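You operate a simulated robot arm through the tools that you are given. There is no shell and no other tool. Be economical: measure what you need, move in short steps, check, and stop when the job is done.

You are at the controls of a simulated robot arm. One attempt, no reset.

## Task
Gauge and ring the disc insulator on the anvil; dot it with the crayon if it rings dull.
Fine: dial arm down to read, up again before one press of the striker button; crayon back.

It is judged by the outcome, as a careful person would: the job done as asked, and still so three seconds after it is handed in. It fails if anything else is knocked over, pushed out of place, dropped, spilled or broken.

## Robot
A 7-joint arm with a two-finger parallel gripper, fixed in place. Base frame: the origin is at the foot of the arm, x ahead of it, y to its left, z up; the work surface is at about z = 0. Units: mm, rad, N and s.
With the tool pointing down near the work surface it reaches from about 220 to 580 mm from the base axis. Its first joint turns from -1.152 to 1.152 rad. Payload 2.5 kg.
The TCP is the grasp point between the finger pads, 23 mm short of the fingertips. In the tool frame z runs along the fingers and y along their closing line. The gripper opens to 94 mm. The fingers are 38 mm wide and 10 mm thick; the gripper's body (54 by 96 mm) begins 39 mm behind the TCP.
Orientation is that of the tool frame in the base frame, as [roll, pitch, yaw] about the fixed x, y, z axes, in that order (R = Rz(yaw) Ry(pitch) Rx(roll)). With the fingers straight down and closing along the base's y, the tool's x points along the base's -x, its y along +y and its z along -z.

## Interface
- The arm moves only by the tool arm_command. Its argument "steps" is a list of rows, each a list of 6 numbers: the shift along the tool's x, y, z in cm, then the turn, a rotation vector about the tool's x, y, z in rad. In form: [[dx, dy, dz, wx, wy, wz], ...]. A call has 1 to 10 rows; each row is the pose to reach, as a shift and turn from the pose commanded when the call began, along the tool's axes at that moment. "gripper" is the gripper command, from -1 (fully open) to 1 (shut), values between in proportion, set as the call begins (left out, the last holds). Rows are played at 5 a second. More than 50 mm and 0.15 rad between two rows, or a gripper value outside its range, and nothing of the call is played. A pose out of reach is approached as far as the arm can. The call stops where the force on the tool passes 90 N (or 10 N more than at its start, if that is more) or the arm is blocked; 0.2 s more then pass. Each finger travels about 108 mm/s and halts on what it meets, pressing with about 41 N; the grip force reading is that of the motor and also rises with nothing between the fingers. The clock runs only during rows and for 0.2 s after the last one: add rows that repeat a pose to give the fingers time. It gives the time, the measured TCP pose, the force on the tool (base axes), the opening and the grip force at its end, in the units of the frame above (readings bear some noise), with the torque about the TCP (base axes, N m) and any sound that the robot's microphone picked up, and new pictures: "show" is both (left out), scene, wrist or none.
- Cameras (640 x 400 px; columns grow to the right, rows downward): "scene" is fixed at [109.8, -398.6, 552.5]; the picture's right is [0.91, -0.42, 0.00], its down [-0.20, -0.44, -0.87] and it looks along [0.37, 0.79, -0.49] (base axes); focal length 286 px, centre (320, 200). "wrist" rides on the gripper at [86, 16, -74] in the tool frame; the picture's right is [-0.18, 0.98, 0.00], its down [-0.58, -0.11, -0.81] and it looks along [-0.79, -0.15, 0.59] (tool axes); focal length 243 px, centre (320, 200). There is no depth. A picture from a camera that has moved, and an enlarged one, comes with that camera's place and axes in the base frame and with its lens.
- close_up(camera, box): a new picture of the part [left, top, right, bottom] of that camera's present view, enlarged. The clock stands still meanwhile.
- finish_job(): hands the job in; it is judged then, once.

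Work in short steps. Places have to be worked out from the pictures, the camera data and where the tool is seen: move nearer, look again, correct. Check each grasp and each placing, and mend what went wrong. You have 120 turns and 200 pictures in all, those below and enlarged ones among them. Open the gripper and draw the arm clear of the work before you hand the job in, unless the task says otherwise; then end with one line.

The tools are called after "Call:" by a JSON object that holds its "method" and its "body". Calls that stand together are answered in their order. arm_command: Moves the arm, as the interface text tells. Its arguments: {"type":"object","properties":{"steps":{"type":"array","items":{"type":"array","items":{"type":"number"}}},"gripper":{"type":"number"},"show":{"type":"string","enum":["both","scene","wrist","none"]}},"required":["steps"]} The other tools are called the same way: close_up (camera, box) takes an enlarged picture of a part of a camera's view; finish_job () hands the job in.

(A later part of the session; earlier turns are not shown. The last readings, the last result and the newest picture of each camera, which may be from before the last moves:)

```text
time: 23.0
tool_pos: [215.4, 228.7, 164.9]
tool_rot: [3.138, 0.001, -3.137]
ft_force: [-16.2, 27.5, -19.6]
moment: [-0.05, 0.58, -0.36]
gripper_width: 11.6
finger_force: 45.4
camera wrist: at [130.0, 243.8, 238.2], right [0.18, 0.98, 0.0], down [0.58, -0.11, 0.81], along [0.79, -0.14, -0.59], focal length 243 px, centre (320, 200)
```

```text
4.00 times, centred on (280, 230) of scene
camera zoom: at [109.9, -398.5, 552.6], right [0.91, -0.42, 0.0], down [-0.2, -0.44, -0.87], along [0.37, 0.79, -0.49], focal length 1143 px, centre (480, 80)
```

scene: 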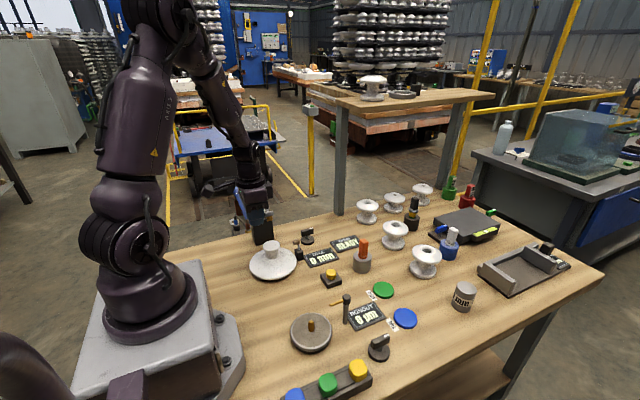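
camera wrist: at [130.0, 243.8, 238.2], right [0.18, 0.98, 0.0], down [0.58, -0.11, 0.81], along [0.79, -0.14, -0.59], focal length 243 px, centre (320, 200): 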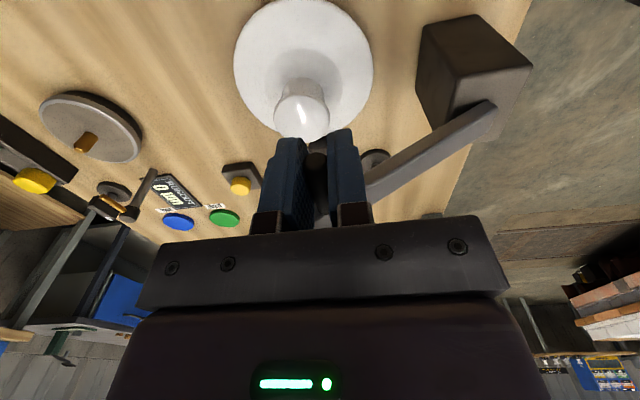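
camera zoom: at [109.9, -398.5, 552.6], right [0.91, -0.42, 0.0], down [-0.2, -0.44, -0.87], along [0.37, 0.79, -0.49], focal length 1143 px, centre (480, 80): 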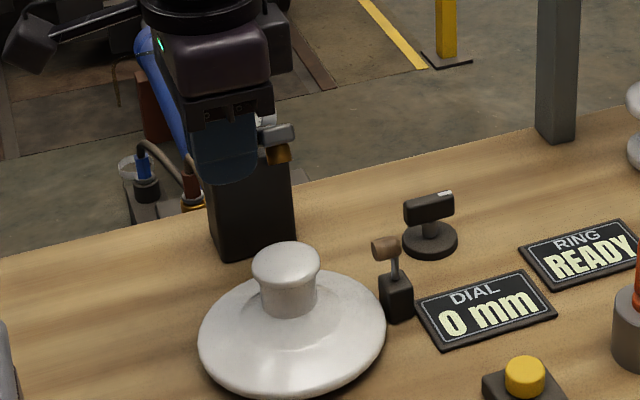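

Measured points fit a circle with pivot (324,108), R≈111 very well. Continuing to about 15° above horizontal on that arc.

Call:
{"method": "arm_command", "body": {"steps": [[0, 0.05, 0.3, 0, 0, 0], [0, -0.36, 1.04, 0, 0, 0], [0, -0.73, 1.93, 0, 0, 0], [0, -0.95, 2.6, 0, 0, 0], [0, -0.95, 2.6, 0, 0, 0]]}}

Call:
{"method": "close_up", "body": {"camera": "scene", "box": [220, 190, 340, 280]}}

Call:
{"method": "close_up", "body": {"camera": "wrist", "box": [220, 60, 460, 230]}}

```text
time: 24.2
tool_pos: [216.2, 216.3, 138.1]
tool_rot: [3.14, 0.003, 3.14]
ft_force: [-7.7, 6.5, -2.8]
moment: [0.04, -0.02, 0.15]
gripper_width: 11.2
finger_force: 45.1
camera wrist: at [130.5, 231.8, 211.9], right [0.18, 0.98, 0.0], down [0.58, -0.11, 0.81], along [0.79, -0.15, -0.59], focal length 243 px, centre (320, 200)
```

scene: 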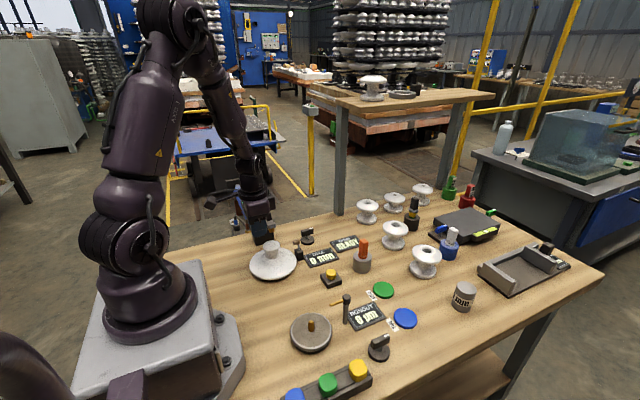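
wrist: 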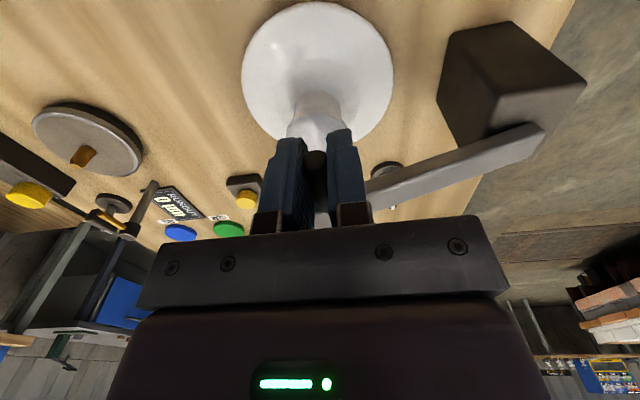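

```text
4.44 times, centred on (280, 235) of scene
camera zoom: at [109.8, -398.6, 552.5], right [0.91, -0.42, 0.0], down [-0.2, -0.44, -0.87], along [0.37, 0.79, -0.49], focal length 1270 px, centre (498, 44)
```

zoom: 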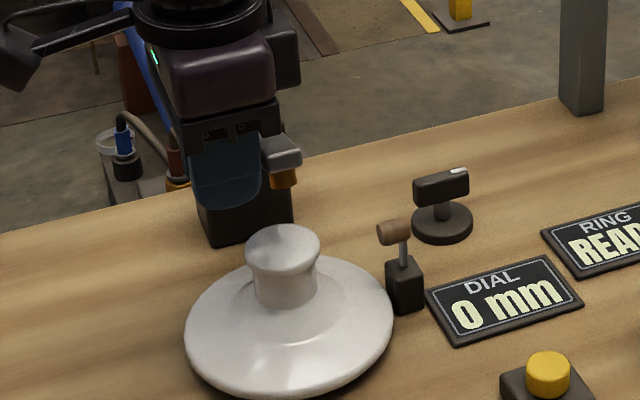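

```text
2.35 times, centred on (340, 145) of wrist
camera zoom: at [130.5, 231.8, 211.9], right [0.18, 0.98, 0.0], down [0.58, -0.11, 0.81], along [0.79, -0.15, -0.59], focal length 571 px, centre (273, 329)
```

zoom: 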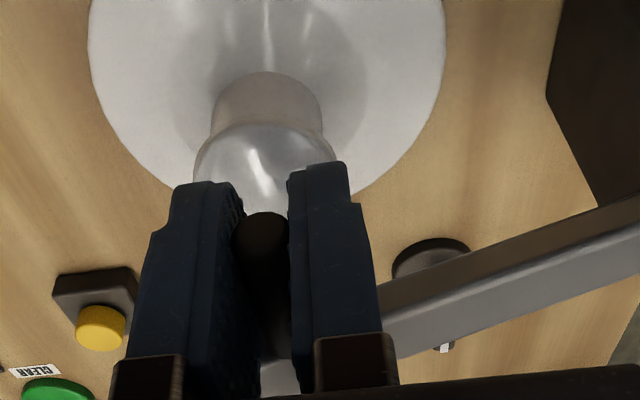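

Probe is still above the knob and fingertips clear. Lowering a little more along the arc to handle z≈120.

Call:
{"method": "arm_command", "body": {"steps": [[0, -0.15, 0.6, 0, 0, 0], [0, -0.25, 1.2, 0, 0, 0], [0, -0.35, 1.95, 0, 0, 0], [0, -0.35, 1.95, 0, 0, 0]], "show": "none"}}

Call:
{"method": "close_up", "body": {"camera": "scene", "box": [235, 200, 345, 270]}}

Call:
{"method": "close_up", "body": {"camera": "wrist", "box": [220, 60, 460, 230]}}

```text
time: 25.2
tool_pos: [216.2, 211.2, 119.1]
tool_rot: [-3.138, 0.002, 3.14]
ft_force: [2.6, -13.5, 1.3]
moment: [0.01, 0.47, 0.46]
gripper_width: 11.3
finger_force: 44.9
```

```text
5.71 times, centred on (290, 235) of scene
camera zoom: at [109.8, -398.6, 552.5], right [0.91, -0.42, 0.0], down [-0.2, -0.44, -0.87], along [0.37, 0.79, -0.49], focal length 1634 px, centre (491, 0)
```

zoom: 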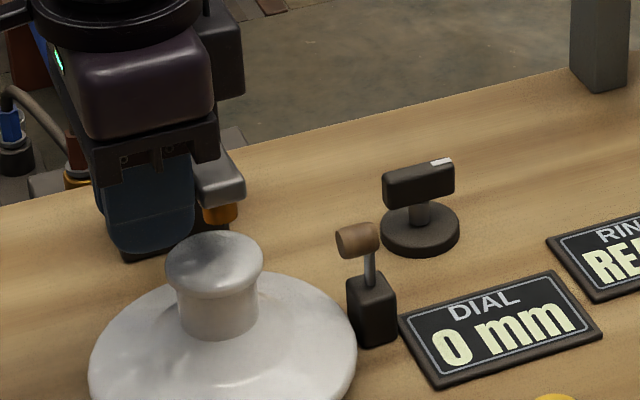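

```text
2.35 times, centred on (340, 145) of wrist
camera zoom: at [130.8, 227.8, 192.7], right [0.19, 0.98, 0.0], down [0.58, -0.11, 0.81], along [0.79, -0.15, -0.59], focal length 571 px, centre (273, 329)
```

zoom: 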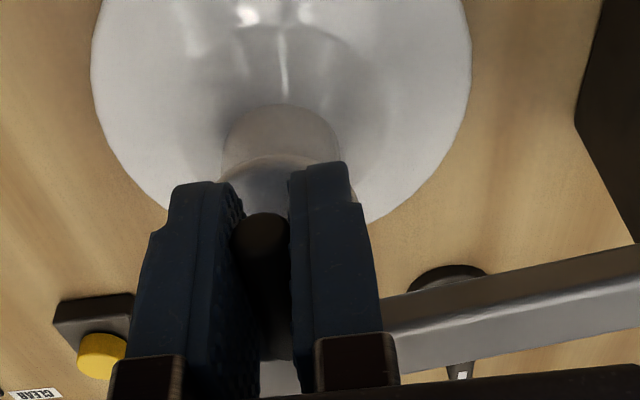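

Probe tip (~z 90) will meet the knob (~z 77) before the fingertips do. Lowering 8 mm more, then checking.

Call:
{"method": "arm_command", "body": {"steps": [[0, -0.1, 0.4, 0, 0, 0], [0, -0.1, 0.8, 0, 0, 0], [0, -0.1, 0.8, 0, 0, 0]], "show": "none"}}

Call:
{"method": "close_up", "body": {"camera": "scene", "box": [235, 200, 345, 270]}}

```text
time: 26.0
tool_pos: [215.5, 210.7, 111.6]
tool_rot: [-3.137, 0.003, 3.139]
ft_force: [13.6, -28.0, 1.3]
moment: [-0.01, -0.13, 0.49]
gripper_width: 11.4
finger_force: 45.3
```

```text
5.71 times, centred on (290, 235) of scene
camera zoom: at [109.8, -398.6, 552.5], right [0.91, -0.42, 0.0], down [-0.2, -0.44, -0.87], along [0.37, 0.79, -0.49], focal length 1634 px, centre (491, 0)
```

zoom: 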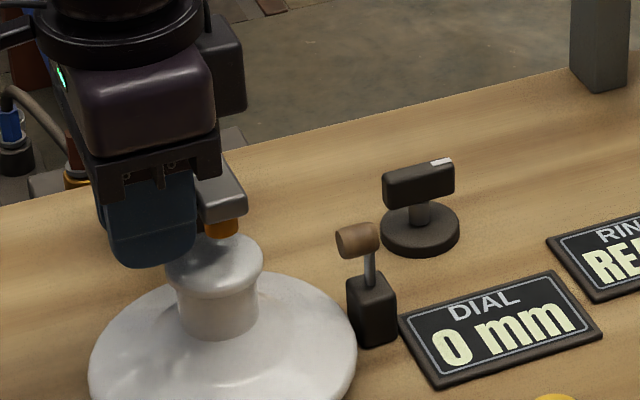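

Relieving the −28 N in y by shifting −2 mm and lowering 3 mm more.

Call:
{"method": "arm_command", "body": {"steps": [[0, -0.2, 0.0, 0, 0, 0], [0, -0.2, 0.3, 0, 0, 0], [0, -0.2, 0.3, 0, 0, 0]], "show": "none"}}

Call:
{"method": "close_up", "body": {"camera": "scene", "box": [235, 200, 345, 270]}}

```text
time: 26.8
tool_pos: [217.5, 209.9, 108.6]
tool_rot: [3.141, 0.004, 3.138]
ft_force: [6.3, -14.2, -0.8]
moment: [-0.01, -0.85, -0.29]
gripper_width: 10.9
finger_force: 44.6
```

```text
5.71 times, centred on (290, 235) of scene
camera zoom: at [109.8, -398.6, 552.5], right [0.91, -0.42, 0.0], down [-0.2, -0.44, -0.87], along [0.37, 0.79, -0.49], focal length 1634 px, centre (491, 0)
```

zoom: 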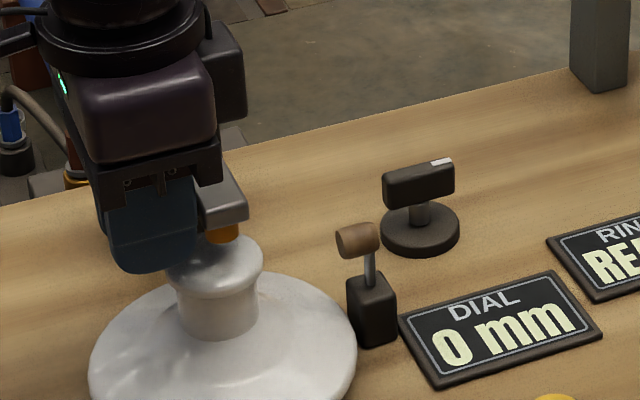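

Still no contact. Lowering 3 mm more.

Call:
{"method": "arm_command", "body": {"steps": [[0, -0.1, 0.15, 0, 0, 0], [0, -0.1, 0.3, 0, 0, 0], [0, -0.1, 0.3, 0, 0, 0]], "show": "none"}}

Call:
{"method": "close_up", "body": {"camera": "scene", "box": [235, 200, 345, 270]}}

Call:
{"method": "close_up", "body": {"camera": "wrist", "box": [220, 60, 460, 230]}}

```text
time: 27.6
tool_pos: [215.8, 209.9, 105.8]
tool_rot: [3.139, 0.004, 3.141]
ft_force: [10.4, -4.8, -1.4]
moment: [-0.05, 0.21, -0.08]
gripper_width: 11.1
finger_force: 44.7
```

```text
5.71 times, centred on (290, 235) of scene
camera zoom: at [109.8, -398.6, 552.5], right [0.91, -0.42, 0.0], down [-0.2, -0.44, -0.87], along [0.37, 0.79, -0.49], focal length 1634 px, centre (491, 0)
```

zoom: 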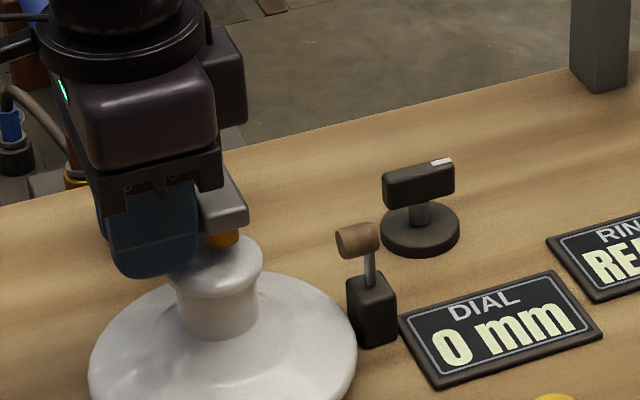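

```text
2.35 times, centred on (340, 145) of wrist
camera zoom: at [130.5, 225.9, 179.0], right [0.18, 0.98, 0.0], down [0.58, -0.11, 0.81], along [0.79, -0.15, -0.59], focal length 571 px, centre (273, 329)
```

zoom: 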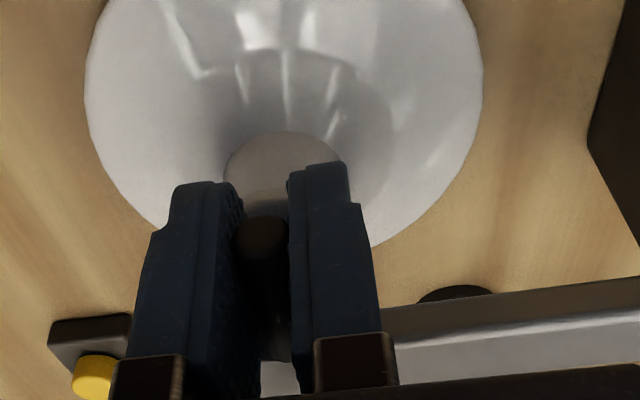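

The probe appears within a few mm of the knob. I'll open the fingers partway so that the arm settles on the knob under its own weight.

Call:
{"method": "arm_command", "body": {"steps": [[0, 0, 0, 0, 0, 0], [0, 0, 0, 0, 0, 0], [0, 0, 0, 0, 0, 0]], "gripper": 0.4, "show": "none"}}

Call:
{"method": "close_up", "body": {"camera": "scene", "box": [235, 200, 345, 270]}}

Call:
{"method": "close_up", "body": {"camera": "wrist", "box": [220, 60, 460, 230]}}

```text
time: 28.4
tool_pos: [216.7, 209.8, 106.5]
tool_rot: [-3.141, 0.0, -3.141]
ft_force: [0.1, 0.7, 0.0]
moment: [-0.01, 0.0, 0.03]
gripper_width: 28.1
finger_force: 0.1
```

```text
5.71 times, centred on (290, 235) of scene
camera zoom: at [109.8, -398.6, 552.5], right [0.91, -0.42, 0.0], down [-0.2, -0.44, -0.87], along [0.37, 0.79, -0.49], focal length 1634 px, centre (491, 0)
```

zoom: 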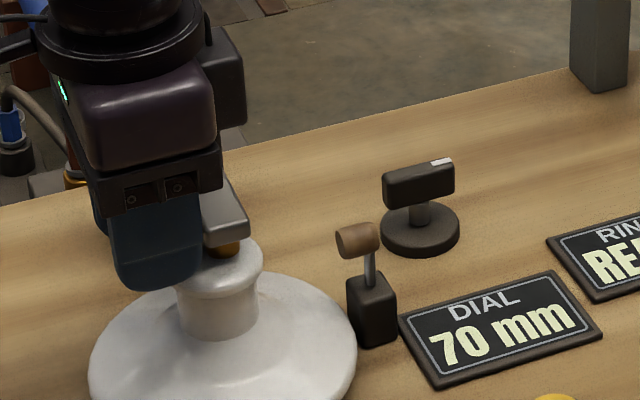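

```text
2.35 times, centred on (340, 145) of wrist
camera zoom: at [130.1, 225.4, 179.0], right [0.18, 0.98, 0.0], down [0.58, -0.11, 0.81], along [0.79, -0.15, -0.59], focal length 571 px, centre (273, 329)
```

zoom: 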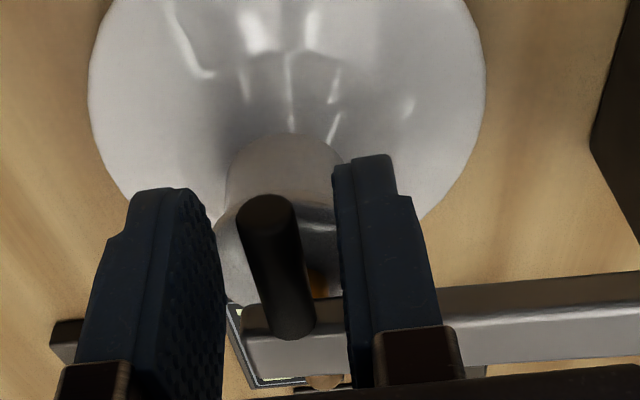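

DIAL reads 70 mm with the arm resting on the knob. I'll wait a moment to verify it is steady, then re-grip the handle.

Call:
{"method": "arm_command", "body": {"steps": [[0, 0, 0, 0, 0, 0], [0, 0, 0, 0, 0, 0], [0, 0, 0, 0, 0, 0], [0, 0, 0, 0, 0, 0]], "show": "none"}}

Call:
{"method": "close_up", "body": {"camera": "scene", "box": [260, 220, 380, 290]}}

Call:
{"method": "arm_command", "body": {"steps": [[0, 0, 0, 0, 0, 0], [0, 0, 0, 0, 0, 0], [0, 0, 0, 0, 0, 0]], "gripper": 1, "show": "none"}}

```text
time: 29.4
tool_pos: [215.4, 209.0, 106.8]
tool_rot: [-3.141, 0.002, -3.141]
ft_force: [0.4, -0.9, 0.3]
moment: [-0.02, -0.02, 0.04]
gripper_width: 28.3
finger_force: 0.0
```

```text
5.33 times, centred on (320, 255) of scene
camera zoom: at [109.8, -398.6, 552.5], right [0.91, -0.42, 0.0], down [-0.2, -0.44, -0.87], along [0.37, 0.79, -0.49], focal length 1525 px, centre (320, -93)
```

zoom: 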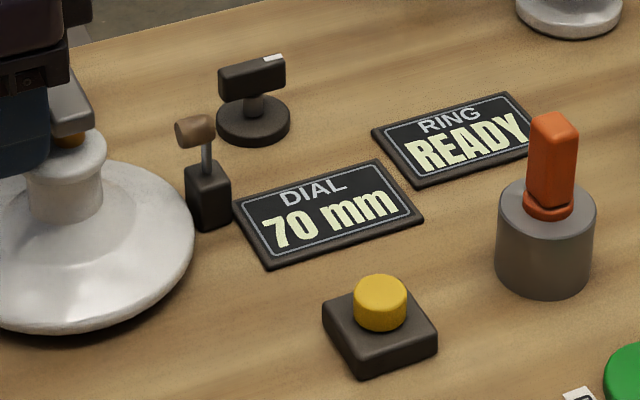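

```text
time: 30.2
tool_pos: [216.0, 208.6, 106.2]
tool_rot: [3.14, 0.001, -3.14]
ft_force: [-0.7, 6.1, -2.4]
moment: [0.04, 0.01, 0.11]
gripper_width: 10.9
finger_force: 45.3
```

Reading is steady at 70 mm; handle re-gripped. Raising along the arc.

Call:
{"method": "arm_command", "body": {"steps": [[0, 0.05, -1.3, 0, 0, 0], [0, 0.27, -2.7, 0, 0, 0], [0, 0.5, -3.7, 0, 0, 0], [0, 0.83, -4.56, 0, 0, 0], [0, 0.83, -4.56, 0, 0, 0]], "show": "none"}}

Call:
{"method": "close_up", "body": {"camera": "scene", "box": [220, 180, 340, 280]}}

```text
time: 31.4
tool_pos: [216.7, 217.5, 150.2]
tool_rot: [-3.141, 0.004, 3.141]
ft_force: [2.0, 6.7, -3.0]
moment: [0.04, -0.07, 0.13]
gripper_width: 11.3
finger_force: 44.6
```

```text
4.00 times, centred on (280, 230) of scene
camera zoom: at [109.8, -398.6, 552.5], right [0.91, -0.42, 0.0], down [-0.2, -0.44, -0.87], along [0.37, 0.79, -0.49], focal length 1143 px, centre (480, 80)
```

zoom: 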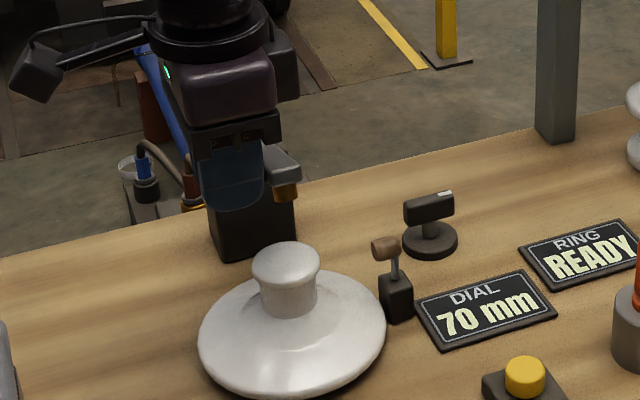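

Insulator undisturbed, forces low. Continuing up the arc.

Call:
{"method": "arm_command", "body": {"steps": [[0, 0.86, -1.75, 0, 0, 0], [0, 2.0, -3.3, 0, 0, 0], [0, 3.4, -4.67, 0, 0, 0], [0, 4.97, -5.78, 0, 0, 0], [0, 6.7, -6.6, 0, 0, 0], [0, 6.7, -6.6, 0, 0, 0]], "show": "none"}}

```text
time: 32.8
tool_pos: [216.4, 285.0, 219.3]
tool_rot: [3.14, 0.003, -3.14]
ft_force: [-3.5, -13.2, 30.4]
moment: [-0.15, -0.46, -0.08]
gripper_width: 11.4
finger_force: 45.1
```

Slight outward push; adding 1–2 mm of radius and continuing over the top to near the rest stop.

Call:
{"method": "arm_command", "body": {"steps": [[0, 0.0, -0.15, 0, 0, 0], [0, 1.85, -0.7, 0, 0, 0], [0, 3.8, -0.9, 0, 0, 0], [0, 5.75, -0.7, 0, 0, 0], [0, 6.7, -0.48, 0, 0, 0], [0, 6.7, -0.48, 0, 0, 0]], "show": "none"}}

```text
time: 34.2
tool_pos: [216.0, 352.1, 221.7]
tool_rot: [3.137, 0.004, -3.14]
ft_force: [11.5, 2.9, 13.5]
moment: [0.07, 0.67, -0.09]
gripper_width: 11.6
finger_force: 44.8
```

Nearly home (start was y≈362). Moving the last 10 mm, then opening.

Call:
{"method": "arm_command", "body": {"steps": [[0, 0.5, 0.05, 0, 0, 0], [0, 1.0, 0.22, 0, 0, 0], [0, 1.0, 0.22, 0, 0, 0]], "show": "none"}}

```text
time: 35.0
tool_pos: [216.1, 359.8, 219.4]
tool_rot: [3.14, 0.002, -3.14]
ft_force: [8.1, 1.3, 10.9]
moment: [-0.12, -0.14, -0.08]
gripper_width: 11.7
finger_force: 44.6
```

Well past vertical and at its rest lean. Opening the fingers and rising clear.

Call:
{"method": "arm_command", "body": {"steps": [[0, 0, 0, 0, 0, 0], [0, 0, 0, 0, 0, 0], [0, 0, 0, 0, 0, 0], [0, 0, -4, 0, 0, 0], [0, 0, -8, 0, 0, 0], [0, 0, -8, 0, 0, 0]], "gripper": -0.2}}

Call:
{"method": "close_up", "body": {"camera": "scene", "box": [220, 160, 360, 280]}}

```text
time: 36.4
tool_pos: [215.8, 363.2, 300.8]
tool_rot: [-3.141, 0.001, 3.141]
ft_force: [0.5, -0.3, 0.7]
moment: [-0.01, 0.02, 0.0]
gripper_width: 56.3
finger_force: 0.1
camera wrist: at [130.4, 378.3, 373.9], right [0.18, 0.98, 0.0], down [0.58, -0.11, 0.81], along [0.79, -0.15, -0.59], focal length 243 px, centre (320, 200)
```

scene: 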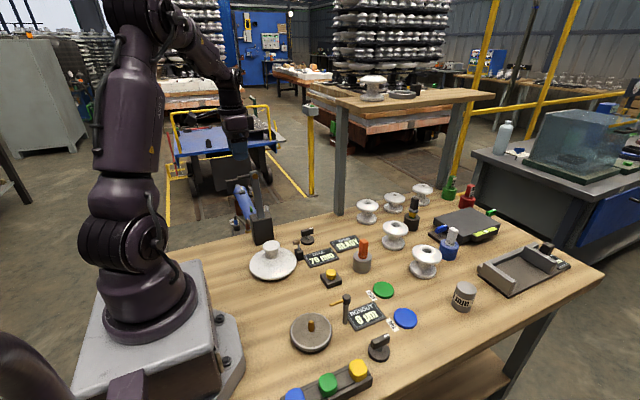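
wrist: 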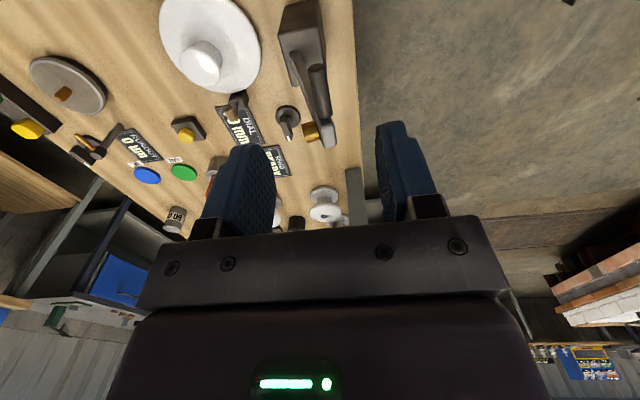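

```text
3.33 times, centred on (290, 220) of scene
camera zoom: at [109.8, -398.6, 552.5], right [0.91, -0.42, 0.0], down [-0.2, -0.44, -0.87], along [0.37, 0.79, -0.49], focal length 953 px, centre (420, 133)
```

zoom: 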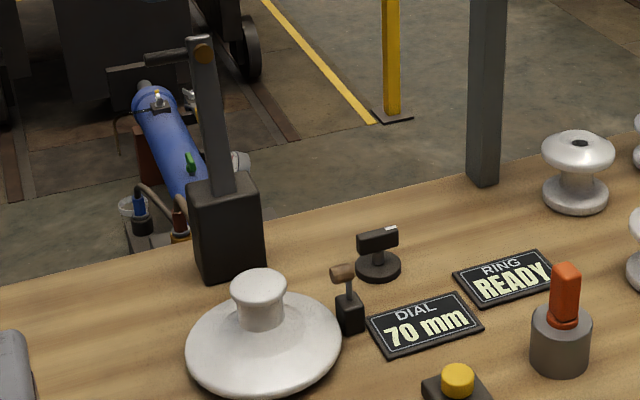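

Dial arm is up and everything is in place. Next the yellow striker button at about (370,92); closing the gripper and moving above it.

Call:
{"method": "arm_command", "body": {"steps": [[-1.5, -4, 0, 0, 0, 0], [-3.5, -8, 0, 0, 0, 0], [-5.5, -12, 0, 0, 0, 0], [-7.5, -16, 0, 0, 0, 0], [-9.5, -20, 0, 0, 0, 0], [-11.5, -23.5, 0, 0, 0, 0], [-14, -27, 0, 0, 0, 0], [-15.4, -27.1, 3, 0, 0, 0], [-15.4, -27.1, 7, 0, 0, 0], [-15.4, -27.1, 7, 0, 0, 0]], "gripper": 1}}

```text
time: 38.6
tool_pos: [367.0, 90.2, 229.5]
tool_rot: [-3.141, 0.003, 3.141]
ft_force: [0.5, 0.6, 0.4]
moment: [-0.01, 0.02, -0.03]
gripper_width: 0.1
finger_force: 40.8
camera wrist: at [281.4, 106.7, 303.0], right [0.18, 0.98, 0.0], down [0.58, -0.11, 0.81], along [0.79, -0.15, -0.59], focal length 243 px, centre (320, 200)
```

scene: 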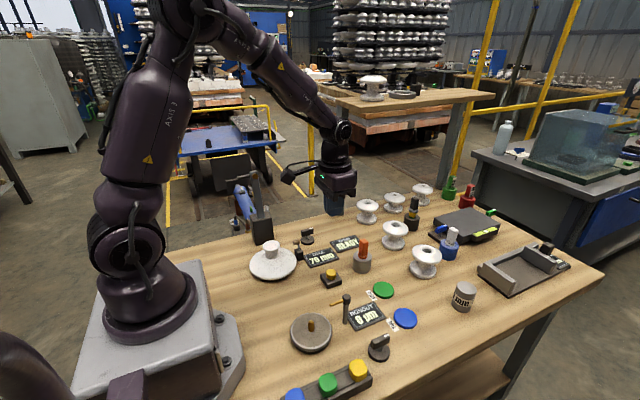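
wrist: 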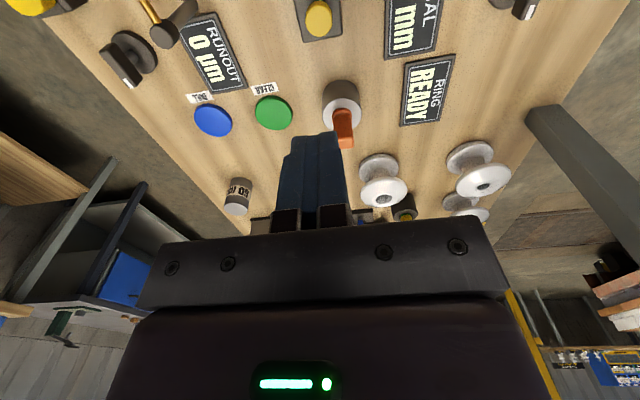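

Button sits at ≈(364.5,90). Descending to fingertips ~15 mm above it.

Call:
{"method": "arm_command", "body": {"steps": [[0.25, 0, 4.5, 0, 0, 0], [0.25, 0, 9, 0, 0, 0], [0.25, 0, 13, 0, 0, 0], [0.25, 0, 16.3, 0, 0, 0], [0.25, 0, 16.3, 0, 0, 0]]}}

Call:
{"method": "close_up", "body": {"camera": "scene", "box": [280, 220, 400, 300]}}

```text
time: 39.8
tool_pos: [367.2, 91.0, 65.7]
tool_rot: [-3.142, 0.002, 3.14]
ft_force: [-0.3, 0.1, -0.4]
moment: [0.01, 0.02, 0.01]
gripper_width: 0.0
finger_force: 40.9
camera wrist: at [281.3, 106.8, 138.7], right [0.18, 0.98, 0.0], down [0.58, -0.11, 0.81], along [0.79, -0.15, -0.59], focal length 243 px, centre (320, 200)
```

scene: 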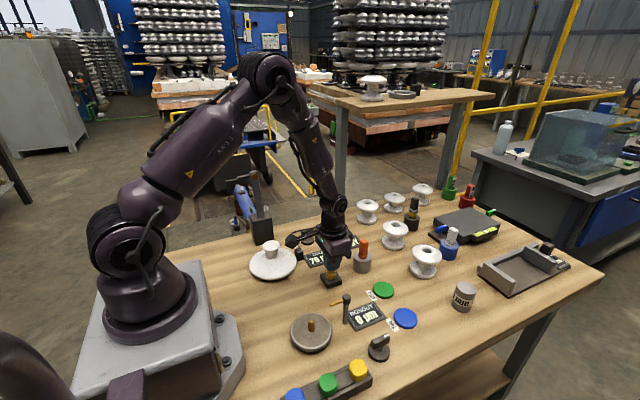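
wrist: 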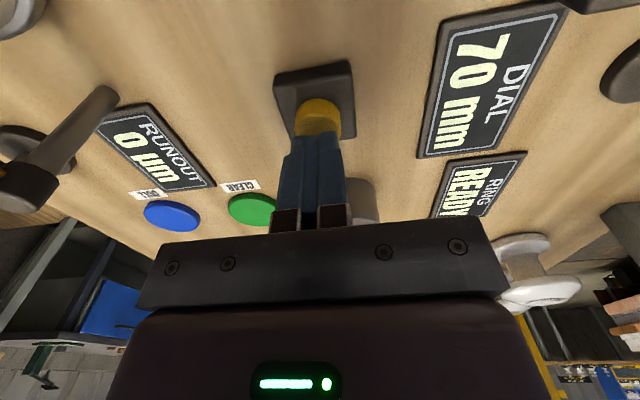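

```text
5.00 times, centred on (340, 260) of scene
camera zoom: at [109.8, -398.6, 552.5], right [0.91, -0.42, 0.0], down [-0.2, -0.44, -0.87], along [0.37, 0.79, -0.49], focal length 1429 px, centre (220, -100)
```

zoom: 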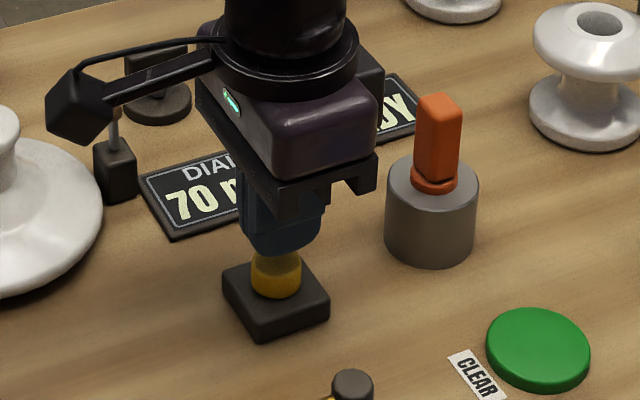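

Fingers are over the button. Lowering slowly until first contact.

Call:
{"method": "arm_command", "body": {"steps": [[0.15, 0, 0.5, 0, 0, 0], [0.15, 0, 1.0, 0, 0, 0], [0.15, 0, 1.0, 0, 0, 0]], "show": "none"}}

Call:
{"method": "close_up", "body": {"camera": "scene", "box": [300, 240, 380, 300]}}

```text
time: 40.6
tool_pos: [367.2, 90.4, 56.8]
tool_rot: [-3.141, 0.001, 3.141]
ft_force: [0.4, -0.7, 0.4]
moment: [0.0, 0.0, 0.0]
gripper_width: 0.1
finger_force: 41.1
```

```text
6.67 times, centred on (340, 270) of scene
camera zoom: at [109.8, -398.6, 552.5], right [0.91, -0.42, 0.0], down [-0.2, -0.44, -0.87], along [0.37, 0.79, -0.49], focal length 1906 px, centre (187, -267)
```

zoom: 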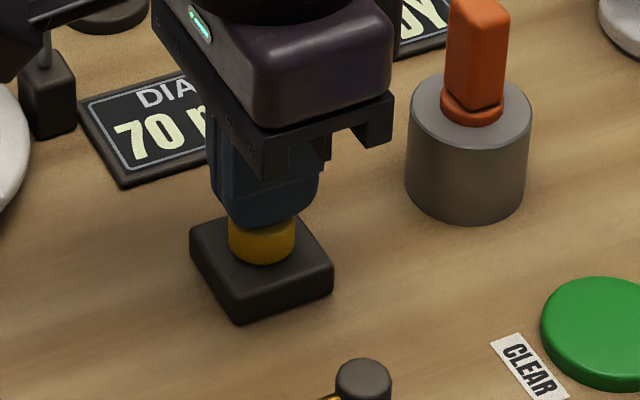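

Tips are a few mm above the button. One press stroke: down 10 mm, then straight up; listening for the ring.

Call:
{"method": "arm_command", "body": {"steps": [[0, 0, 0.4, 0, 0, 0], [0, 0, 0.7, 0, 0, 0], [0, 0, 1.0, 0, 0, 0], [0, 0, 1.0, 0, 0, 0], [0, 0, 0.0, 0, 0, 0], [0, 0, -3.0, 0, 0, 0], [0, 0, -6.0, 0, 0, 0]]}}

```text
time: 42.2
tool_pos: [366.1, 91.4, 118.0]
tool_rot: [3.141, 0.0, -3.141]
ft_force: [-0.7, 0.5, -0.2]
moment: [0.0, -0.01, -0.01]
gripper_width: 0.1
finger_force: 41.4
heard: click
camera wrist: at [280.1, 107.7, 191.4], right [0.18, 0.98, 0.0], down [0.58, -0.11, 0.81], along [0.79, -0.15, -0.59], focal length 243 px, centre (320, 200)
```

scene: 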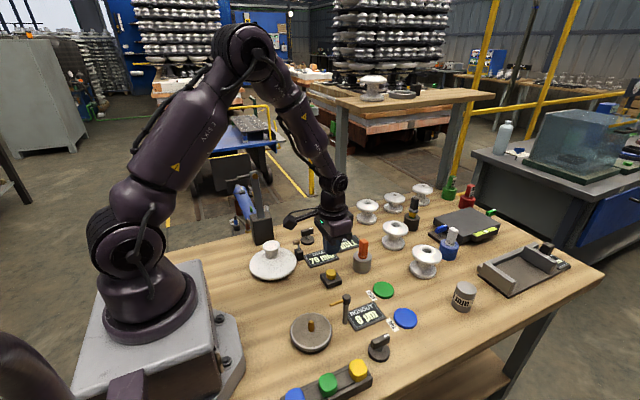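
wrist: 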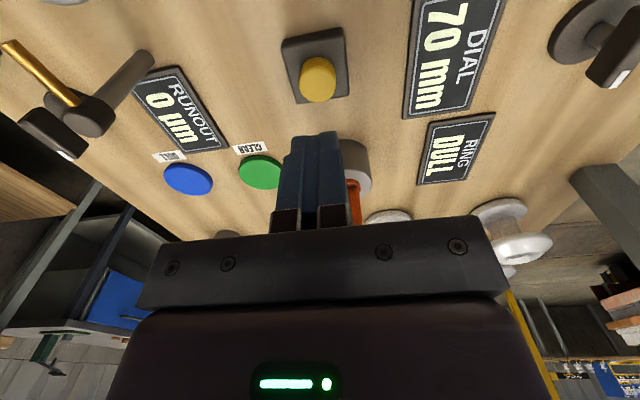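

RING now reads DULL after one press. Now identify the crayon among the holders.

Call:
{"method": "close_up", "body": {"camera": "scene", "box": [340, 220, 400, 280]}}

Call:
{"method": "close_up", "body": {"camera": "scene", "box": [390, 180, 480, 270]}}

```text
6.67 times, centred on (370, 250) of scene
camera zoom: at [109.8, -398.6, 552.5], right [0.91, -0.42, 0.0], down [-0.2, -0.44, -0.87], along [0.37, 0.79, -0.49], focal length 1906 px, centre (-13, -133)
```

zoom: 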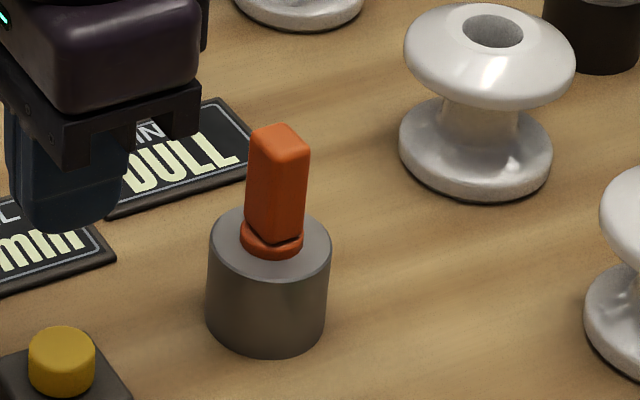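

```text
4.44 times, centred on (435, 225) of scene
camera zoom: at [109.8, -398.6, 552.5], right [0.91, -0.42, 0.0], down [-0.2, -0.44, -0.87], along [0.37, 0.79, -0.49], focal length 1270 px, centre (-191, 89)
```

zoom: 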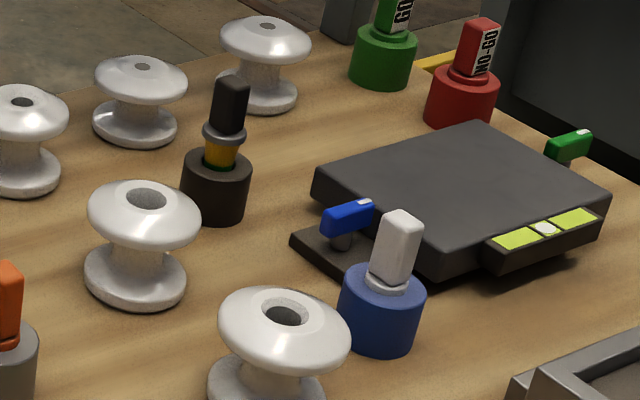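

The orange stick in the grey pot is the crayon. Raising and moving nearer for a precise look.

Call:
{"method": "arm_command", "body": {"steps": [[0, 0, -4.5, 0, 0, 0], [0, 0, -9, 0, 0, 0], [0, 0, -13, 0, 0, 0], [-2, 0, -13, 0, 0, 0], [-2, 0, -13, 0, 0, 0]], "gripper": -1}}

Call:
{"method": "close_up", "body": {"camera": "wrist", "box": [260, 60, 420, 220]}}

```text
time: 43.4
tool_pos: [385.5, 91.6, 246.7]
tool_rot: [3.141, 0.001, -3.141]
ft_force: [0.0, -0.3, 0.3]
moment: [0.01, -0.01, 0.0]
gripper_width: 94.3
finger_force: 0.1
camera wrist: at [299.1, 106.8, 320.0], right [0.18, 0.98, 0.0], down [0.58, -0.11, 0.81], along [0.79, -0.15, -0.59], focal length 243 px, centre (320, 200)
```

scene: 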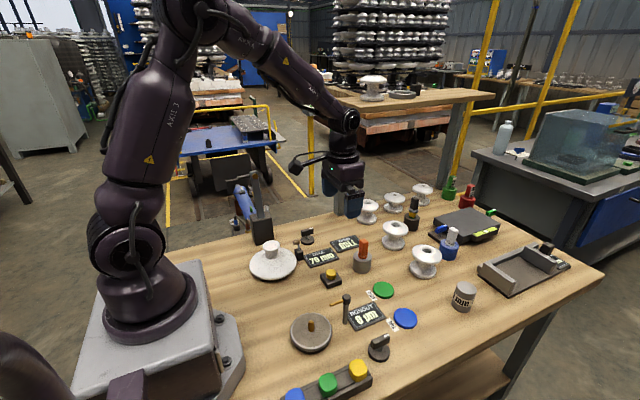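
wrist: 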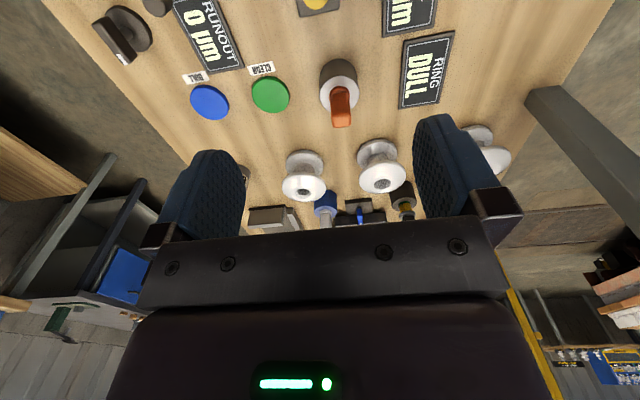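

```text
2.50 times, centred on (340, 140) of wrist
camera zoom: at [299.1, 106.8, 320.0], right [0.18, 0.98, 0.0], down [0.58, -0.11, 0.81], along [0.79, -0.15, -0.59], focal length 606 px, centre (270, 350)
```

zoom: 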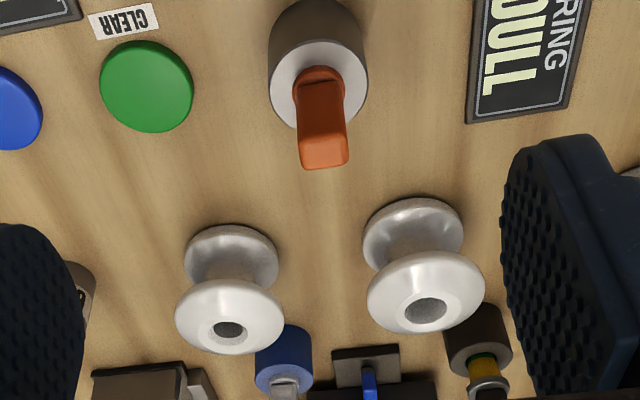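

Crayon is at about (463,100), with its handle top near z 90. Moving above it.

Call:
{"method": "arm_command", "body": {"steps": [[-2.5, 0.3, 0, 0, 0, 0], [-5, 0.6, 1, 0, 0, 0], [-7.75, 0.8, 3, 0, 0, 0], [-7.75, 0.8, 7, 0, 0, 0], [-7.75, 0.8, 7, 0, 0, 0]]}}

Call:
{"method": "close_up", "body": {"camera": "wrist", "box": [250, 0, 410, 120]}}

```text
time: 44.6
tool_pos: [463.6, 98.3, 178.0]
tool_rot: [3.141, 0.002, 3.141]
ft_force: [-0.1, 0.7, 0.4]
moment: [0.0, 0.01, 0.01]
gripper_width: 94.0
finger_force: 0.0
camera wrist: at [378.5, 114.3, 251.1], right [0.18, 0.98, 0.0], down [0.58, -0.11, 0.81], along [0.79, -0.15, -0.59], focal length 243 px, centre (320, 200)
```

scene: 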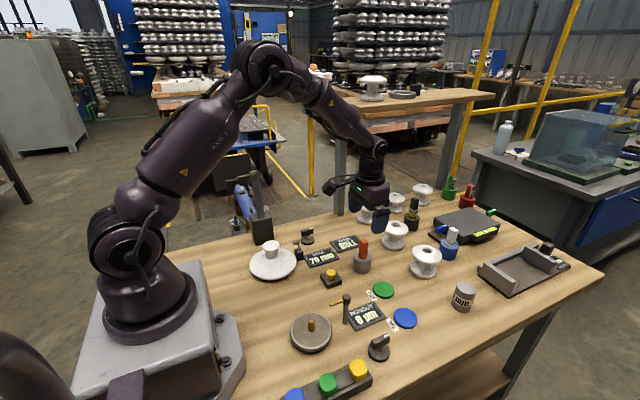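
wrist: 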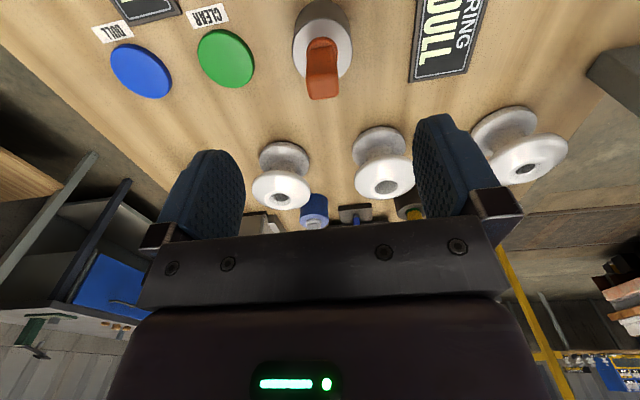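

```text
3.33 times, centred on (330, 60) of wrist
camera zoom: at [378.5, 114.3, 251.1], right [0.18, 0.98, 0.0], down [0.58, -0.11, 0.81], along [0.79, -0.15, -0.59], focal length 809 px, centre (287, 667)
```

zoom: 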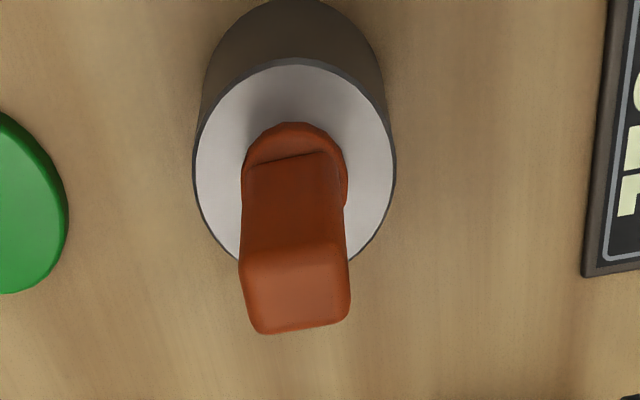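

Aligned with the pot; handle top ≈ z 94, y ≈ 100. Descending to TCP z≈72.

Call:
{"method": "arm_command", "body": {"steps": [[0, 0.15, 4, 0, 0, 0], [0, 0.15, 8, 0, 0, 0], [0, 0.15, 10.5, 0, 0, 0], [0, 0.15, 10.5, 0, 0, 0]]}}

Call:
{"method": "close_up", "body": {"camera": "scene", "box": [320, 200, 420, 280]}}

```text
time: 45.6
tool_pos: [462.5, 99.9, 72.4]
tool_rot: [-3.141, 0.003, 3.141]
ft_force: [0.0, 0.5, 0.8]
moment: [-0.02, -0.03, -0.03]
gripper_width: 94.0
finger_force: 0.0
camera wrist: at [376.2, 116.6, 145.6], right [0.18, 0.98, 0.0], down [0.58, -0.11, 0.81], along [0.79, -0.15, -0.59], focal length 243 px, centre (320, 200)
```

scene: 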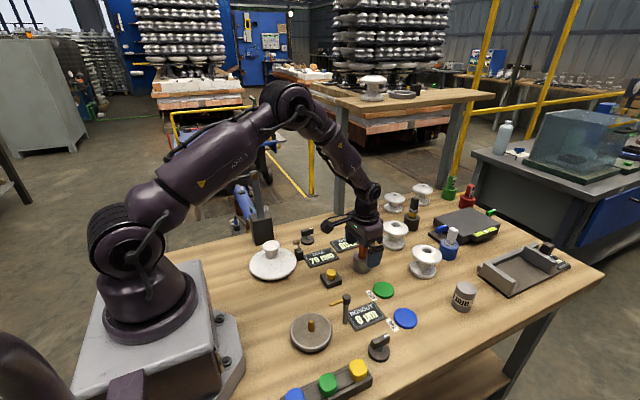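
wrist: 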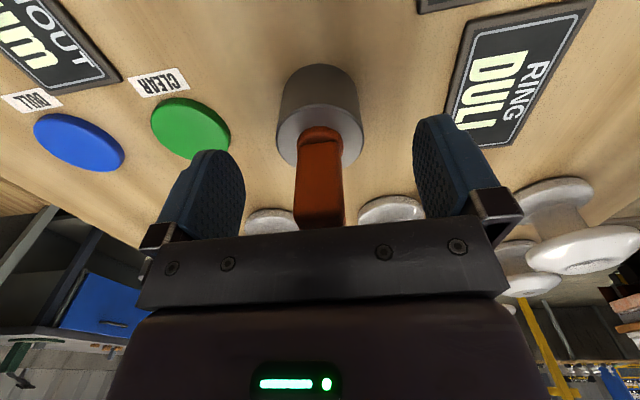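

```text
5.00 times, centred on (370, 240) of scene
camera zoom: at [109.8, -398.6, 552.5], right [0.91, -0.42, 0.0], down [-0.2, -0.44, -0.87], along [0.37, 0.79, -0.49], focal length 1429 px, centre (70, 0)
```

zoom: 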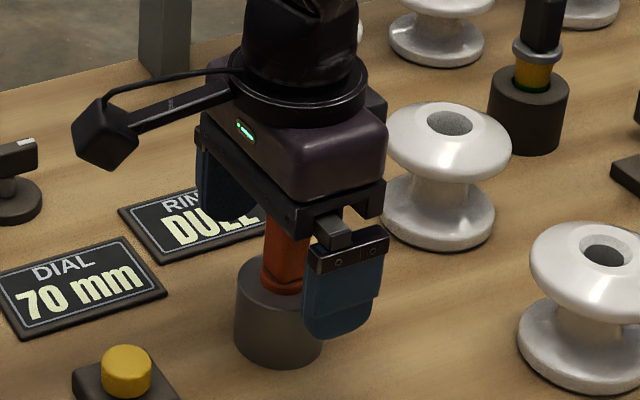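

Straddling the handle. Closing.

Call:
{"method": "arm_command", "body": {"steps": [[0, 0, 0, 0, 0, 0], [0, 0, 0, 0, 0, 0], [0, 0, 0, 0, 0, 0], [0, 0, 0, 0, 0, 0]], "gripper": 1, "show": "none"}}

Call:
{"method": "arm_command", "body": {"steps": [[0, 0, -1.5, 0, 0, 0], [0, 0, -4, 0, 0, 0], [0, 0, -7, 0, 0, 0], [0, 0, -10, 0, 0, 0], [0, 0, -10, 0, 0, 0]]}}

Call:
{"method": "close_up", "body": {"camera": "scene", "box": [320, 170, 440, 280]}}

```text
time: 46.6
tool_pos: [462.4, 102.1, 72.4]
tool_rot: [-3.141, 0.001, -3.141]
ft_force: [-0.2, -0.1, 0.0]
moment: [0.01, -0.02, -0.02]
gripper_width: 21.1
finger_force: 41.3
```

```text
time: 47.8
tool_pos: [464.6, 101.4, 173.1]
tool_rot: [3.141, 0.002, 3.141]
ft_force: [0.4, -0.2, -0.3]
moment: [-0.02, 0.0, 0.02]
gripper_width: 21.1
finger_force: 40.2
camera wrist: at [378.4, 116.8, 246.7], right [0.18, 0.98, 0.0], down [0.58, -0.11, 0.81], along [0.79, -0.15, -0.59], focal length 243 px, centre (320, 200)
```

scene: 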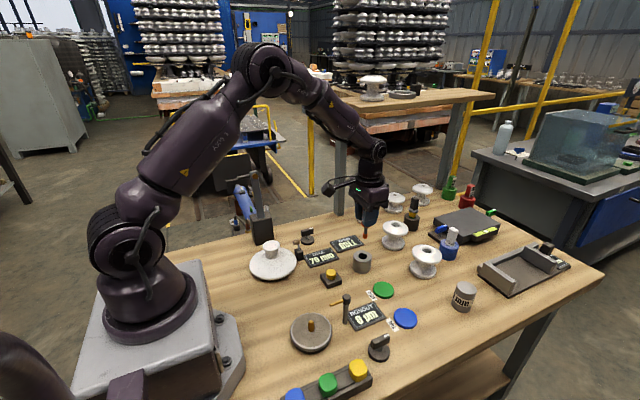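
wrist: 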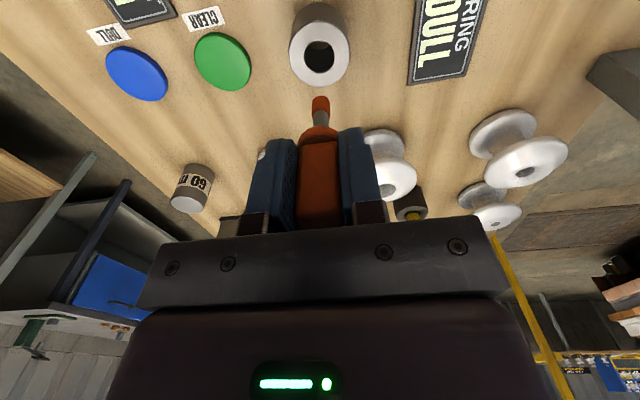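

```text
3.64 times, centred on (380, 225) of scene
camera zoom: at [109.8, -398.6, 552.5], right [0.91, -0.42, 0.0], down [-0.2, -0.44, -0.87], along [0.37, 0.79, -0.49], focal length 1040 px, centre (102, 109)
```

zoom: 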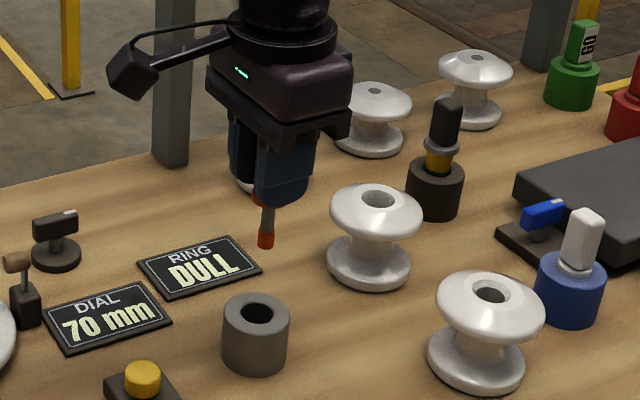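

Crayon lifted; its tip is ≈71 mm below the TCP. The dot goes on the flat knob top (≈z 75). Moving above it at (244,209).

Call:
{"method": "arm_command", "body": {"steps": [[0, 0, -4, 0, 0, 0], [4, 1.9, -5, 0, 0, 0], [8, 3.8, -5, 0, 0, 0], [12, 5.7, -5, 0, 0, 0], [16, 7.6, -5, 0, 0, 0], [20, 9.6, -5, 0, 0, 0], [22, 10.8, -5, 0, 0, 0], [22, 10.8, -2, 0, 0, 0], [22, 10.8, -0.5, 0, 0, 0], [22, 10.8, -0.5, 0, 0, 0]]}}

Call:
{"method": "close_up", "body": {"camera": "scene", "box": [220, 180, 340, 290]}}

Call:
{"method": "close_up", "body": {"camera": "wrist", "box": [240, 20, 400, 140]}}

```text
time: 50.0
tool_pos: [242.9, 209.0, 175.3]
tool_rot: [3.141, 0.003, 3.141]
ft_force: [0.4, -0.3, 0.1]
moment: [0.01, 0.0, 0.02]
gripper_width: 21.2
finger_force: 40.9
camera wrist: at [157.1, 224.4, 249.4], right [0.18, 0.98, 0.0], down [0.58, -0.11, 0.81], along [0.79, -0.15, -0.59], focal length 243 px, centre (320, 200)
```

scene: 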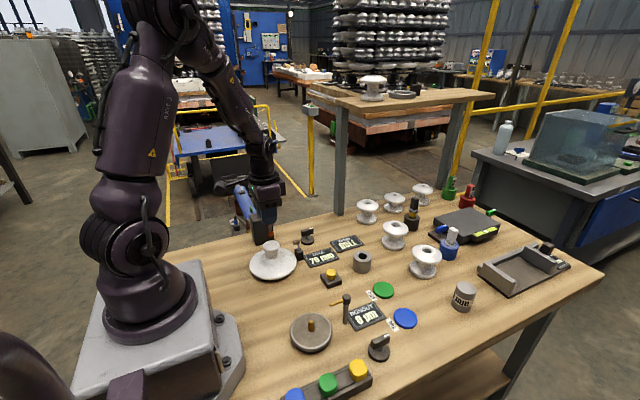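
wrist: 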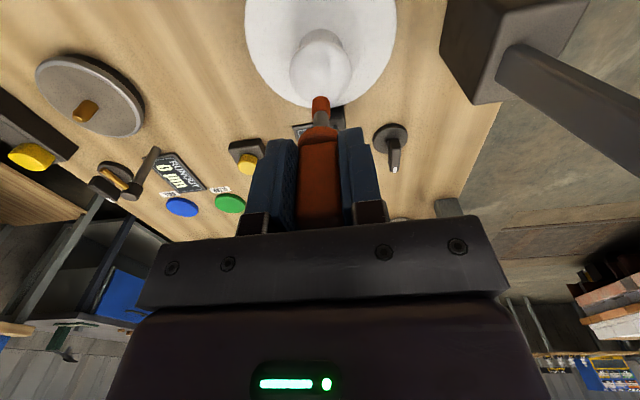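

```text
3.64 times, centred on (280, 235) of scene
camera zoom: at [109.8, -398.6, 552.5], right [0.91, -0.42, 0.0], down [-0.2, -0.44, -0.87], along [0.37, 0.79, -0.49], focal length 1040 px, centre (466, 73)
```

zoom: 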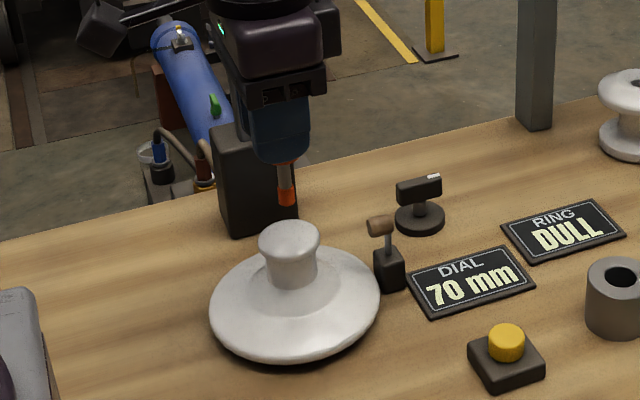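

```text
3.33 times, centred on (320, 80) of wrist
camera zoom: at [157.1, 224.4, 249.4], right [0.18, 0.98, 0.0], down [0.58, -0.11, 0.81], along [0.79, -0.15, -0.59], focal length 809 px, centre (320, 600)
```

zoom: 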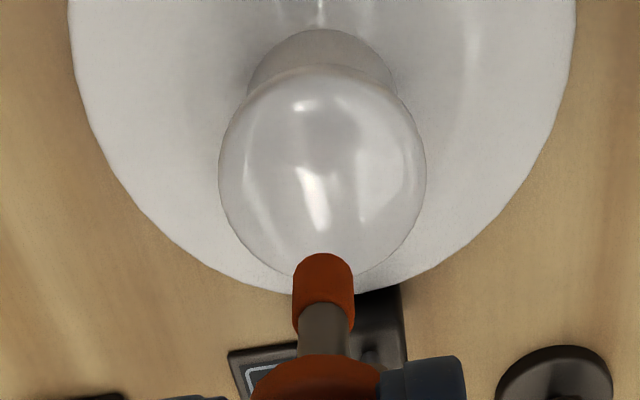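

Lined up over the knob centre. Descending to about 5 mm above expected contact.

Call:
{"method": "arm_command", "body": {"steps": [[0, 0, 1, 0, 0, 0], [0, 0, 2, 0, 0, 0], [0, 0, 2.3, 0, 0, 0], [0, 0, 2.3, 0, 0, 0]], "show": "none"}}

Call:
{"method": "close_up", "body": {"camera": "scene", "box": [240, 220, 320, 270]}}

```text
time: 51.0
tool_pos: [243.4, 208.5, 153.7]
tool_rot: [-3.141, 0.002, -3.14]
ft_force: [-0.6, -0.6, -0.7]
moment: [0.0, 0.02, -0.02]
gripper_width: 21.0
finger_force: 40.8
```

```text
8.00 times, centred on (280, 245) of scene
camera zoom: at [109.8, -398.6, 552.5], right [0.91, -0.42, 0.0], down [-0.2, -0.44, -0.87], along [0.37, 0.79, -0.49], focal length 2287 px, centre (640, -160)
```

zoom: 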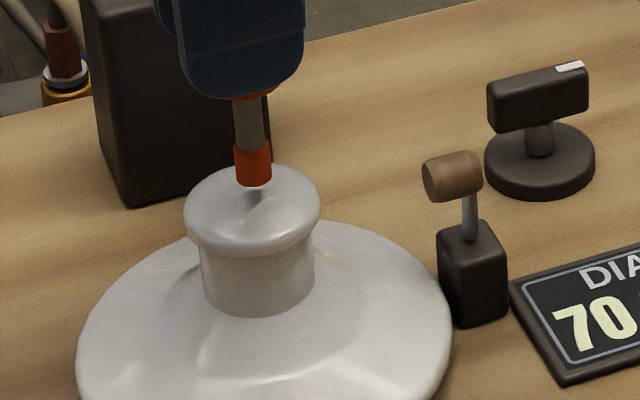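

Tip is a few mm above the knob. Lowering in 1.5 mm steps.

Call:
{"method": "arm_command", "body": {"steps": [[0, 0, 0.2, 0, 0, 0], [0, 0, 0.35, 0, 0, 0], [0, 0, 0.5, 0, 0, 0], [0, 0, 0.5, 0, 0, 0]], "show": "none"}}

Call:
{"method": "close_up", "body": {"camera": "scene", "box": [240, 220, 320, 270]}}

```text
time: 52.0
tool_pos: [243.3, 207.3, 147.1]
tool_rot: [-3.14, 0.001, -3.141]
ft_force: [-0.1, 0.0, -0.7]
moment: [-0.02, 0.01, -0.01]
gripper_width: 21.4
finger_force: 40.5
```

```text
8.00 times, centred on (280, 245) of scene
camera zoom: at [109.8, -398.6, 552.5], right [0.91, -0.42, 0.0], down [-0.2, -0.44, -0.87], along [0.37, 0.79, -0.49], focal length 2287 px, centre (640, -160)
```

zoom: 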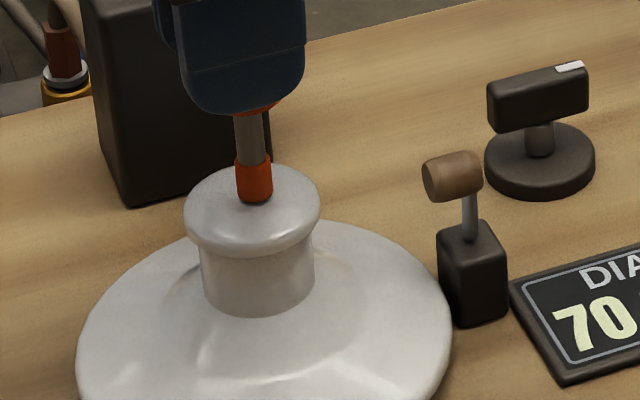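

Still no contact force; continuing 1 mm at a time.

Call:
{"method": "arm_command", "body": {"steps": [[0, 0, 0.1, 0, 0, 0], [0, 0, 0.2, 0, 0, 0], [0, 0, 0.2, 0, 0, 0]], "show": "none"}}

```text
time: 52.8
tool_pos: [242.6, 209.4, 145.9]
tool_rot: [-3.141, 0.001, -3.14]
ft_force: [0.1, 1.3, -0.1]
moment: [-0.02, 0.04, 0.0]
gripper_width: 21.0
finger_force: 41.1
```

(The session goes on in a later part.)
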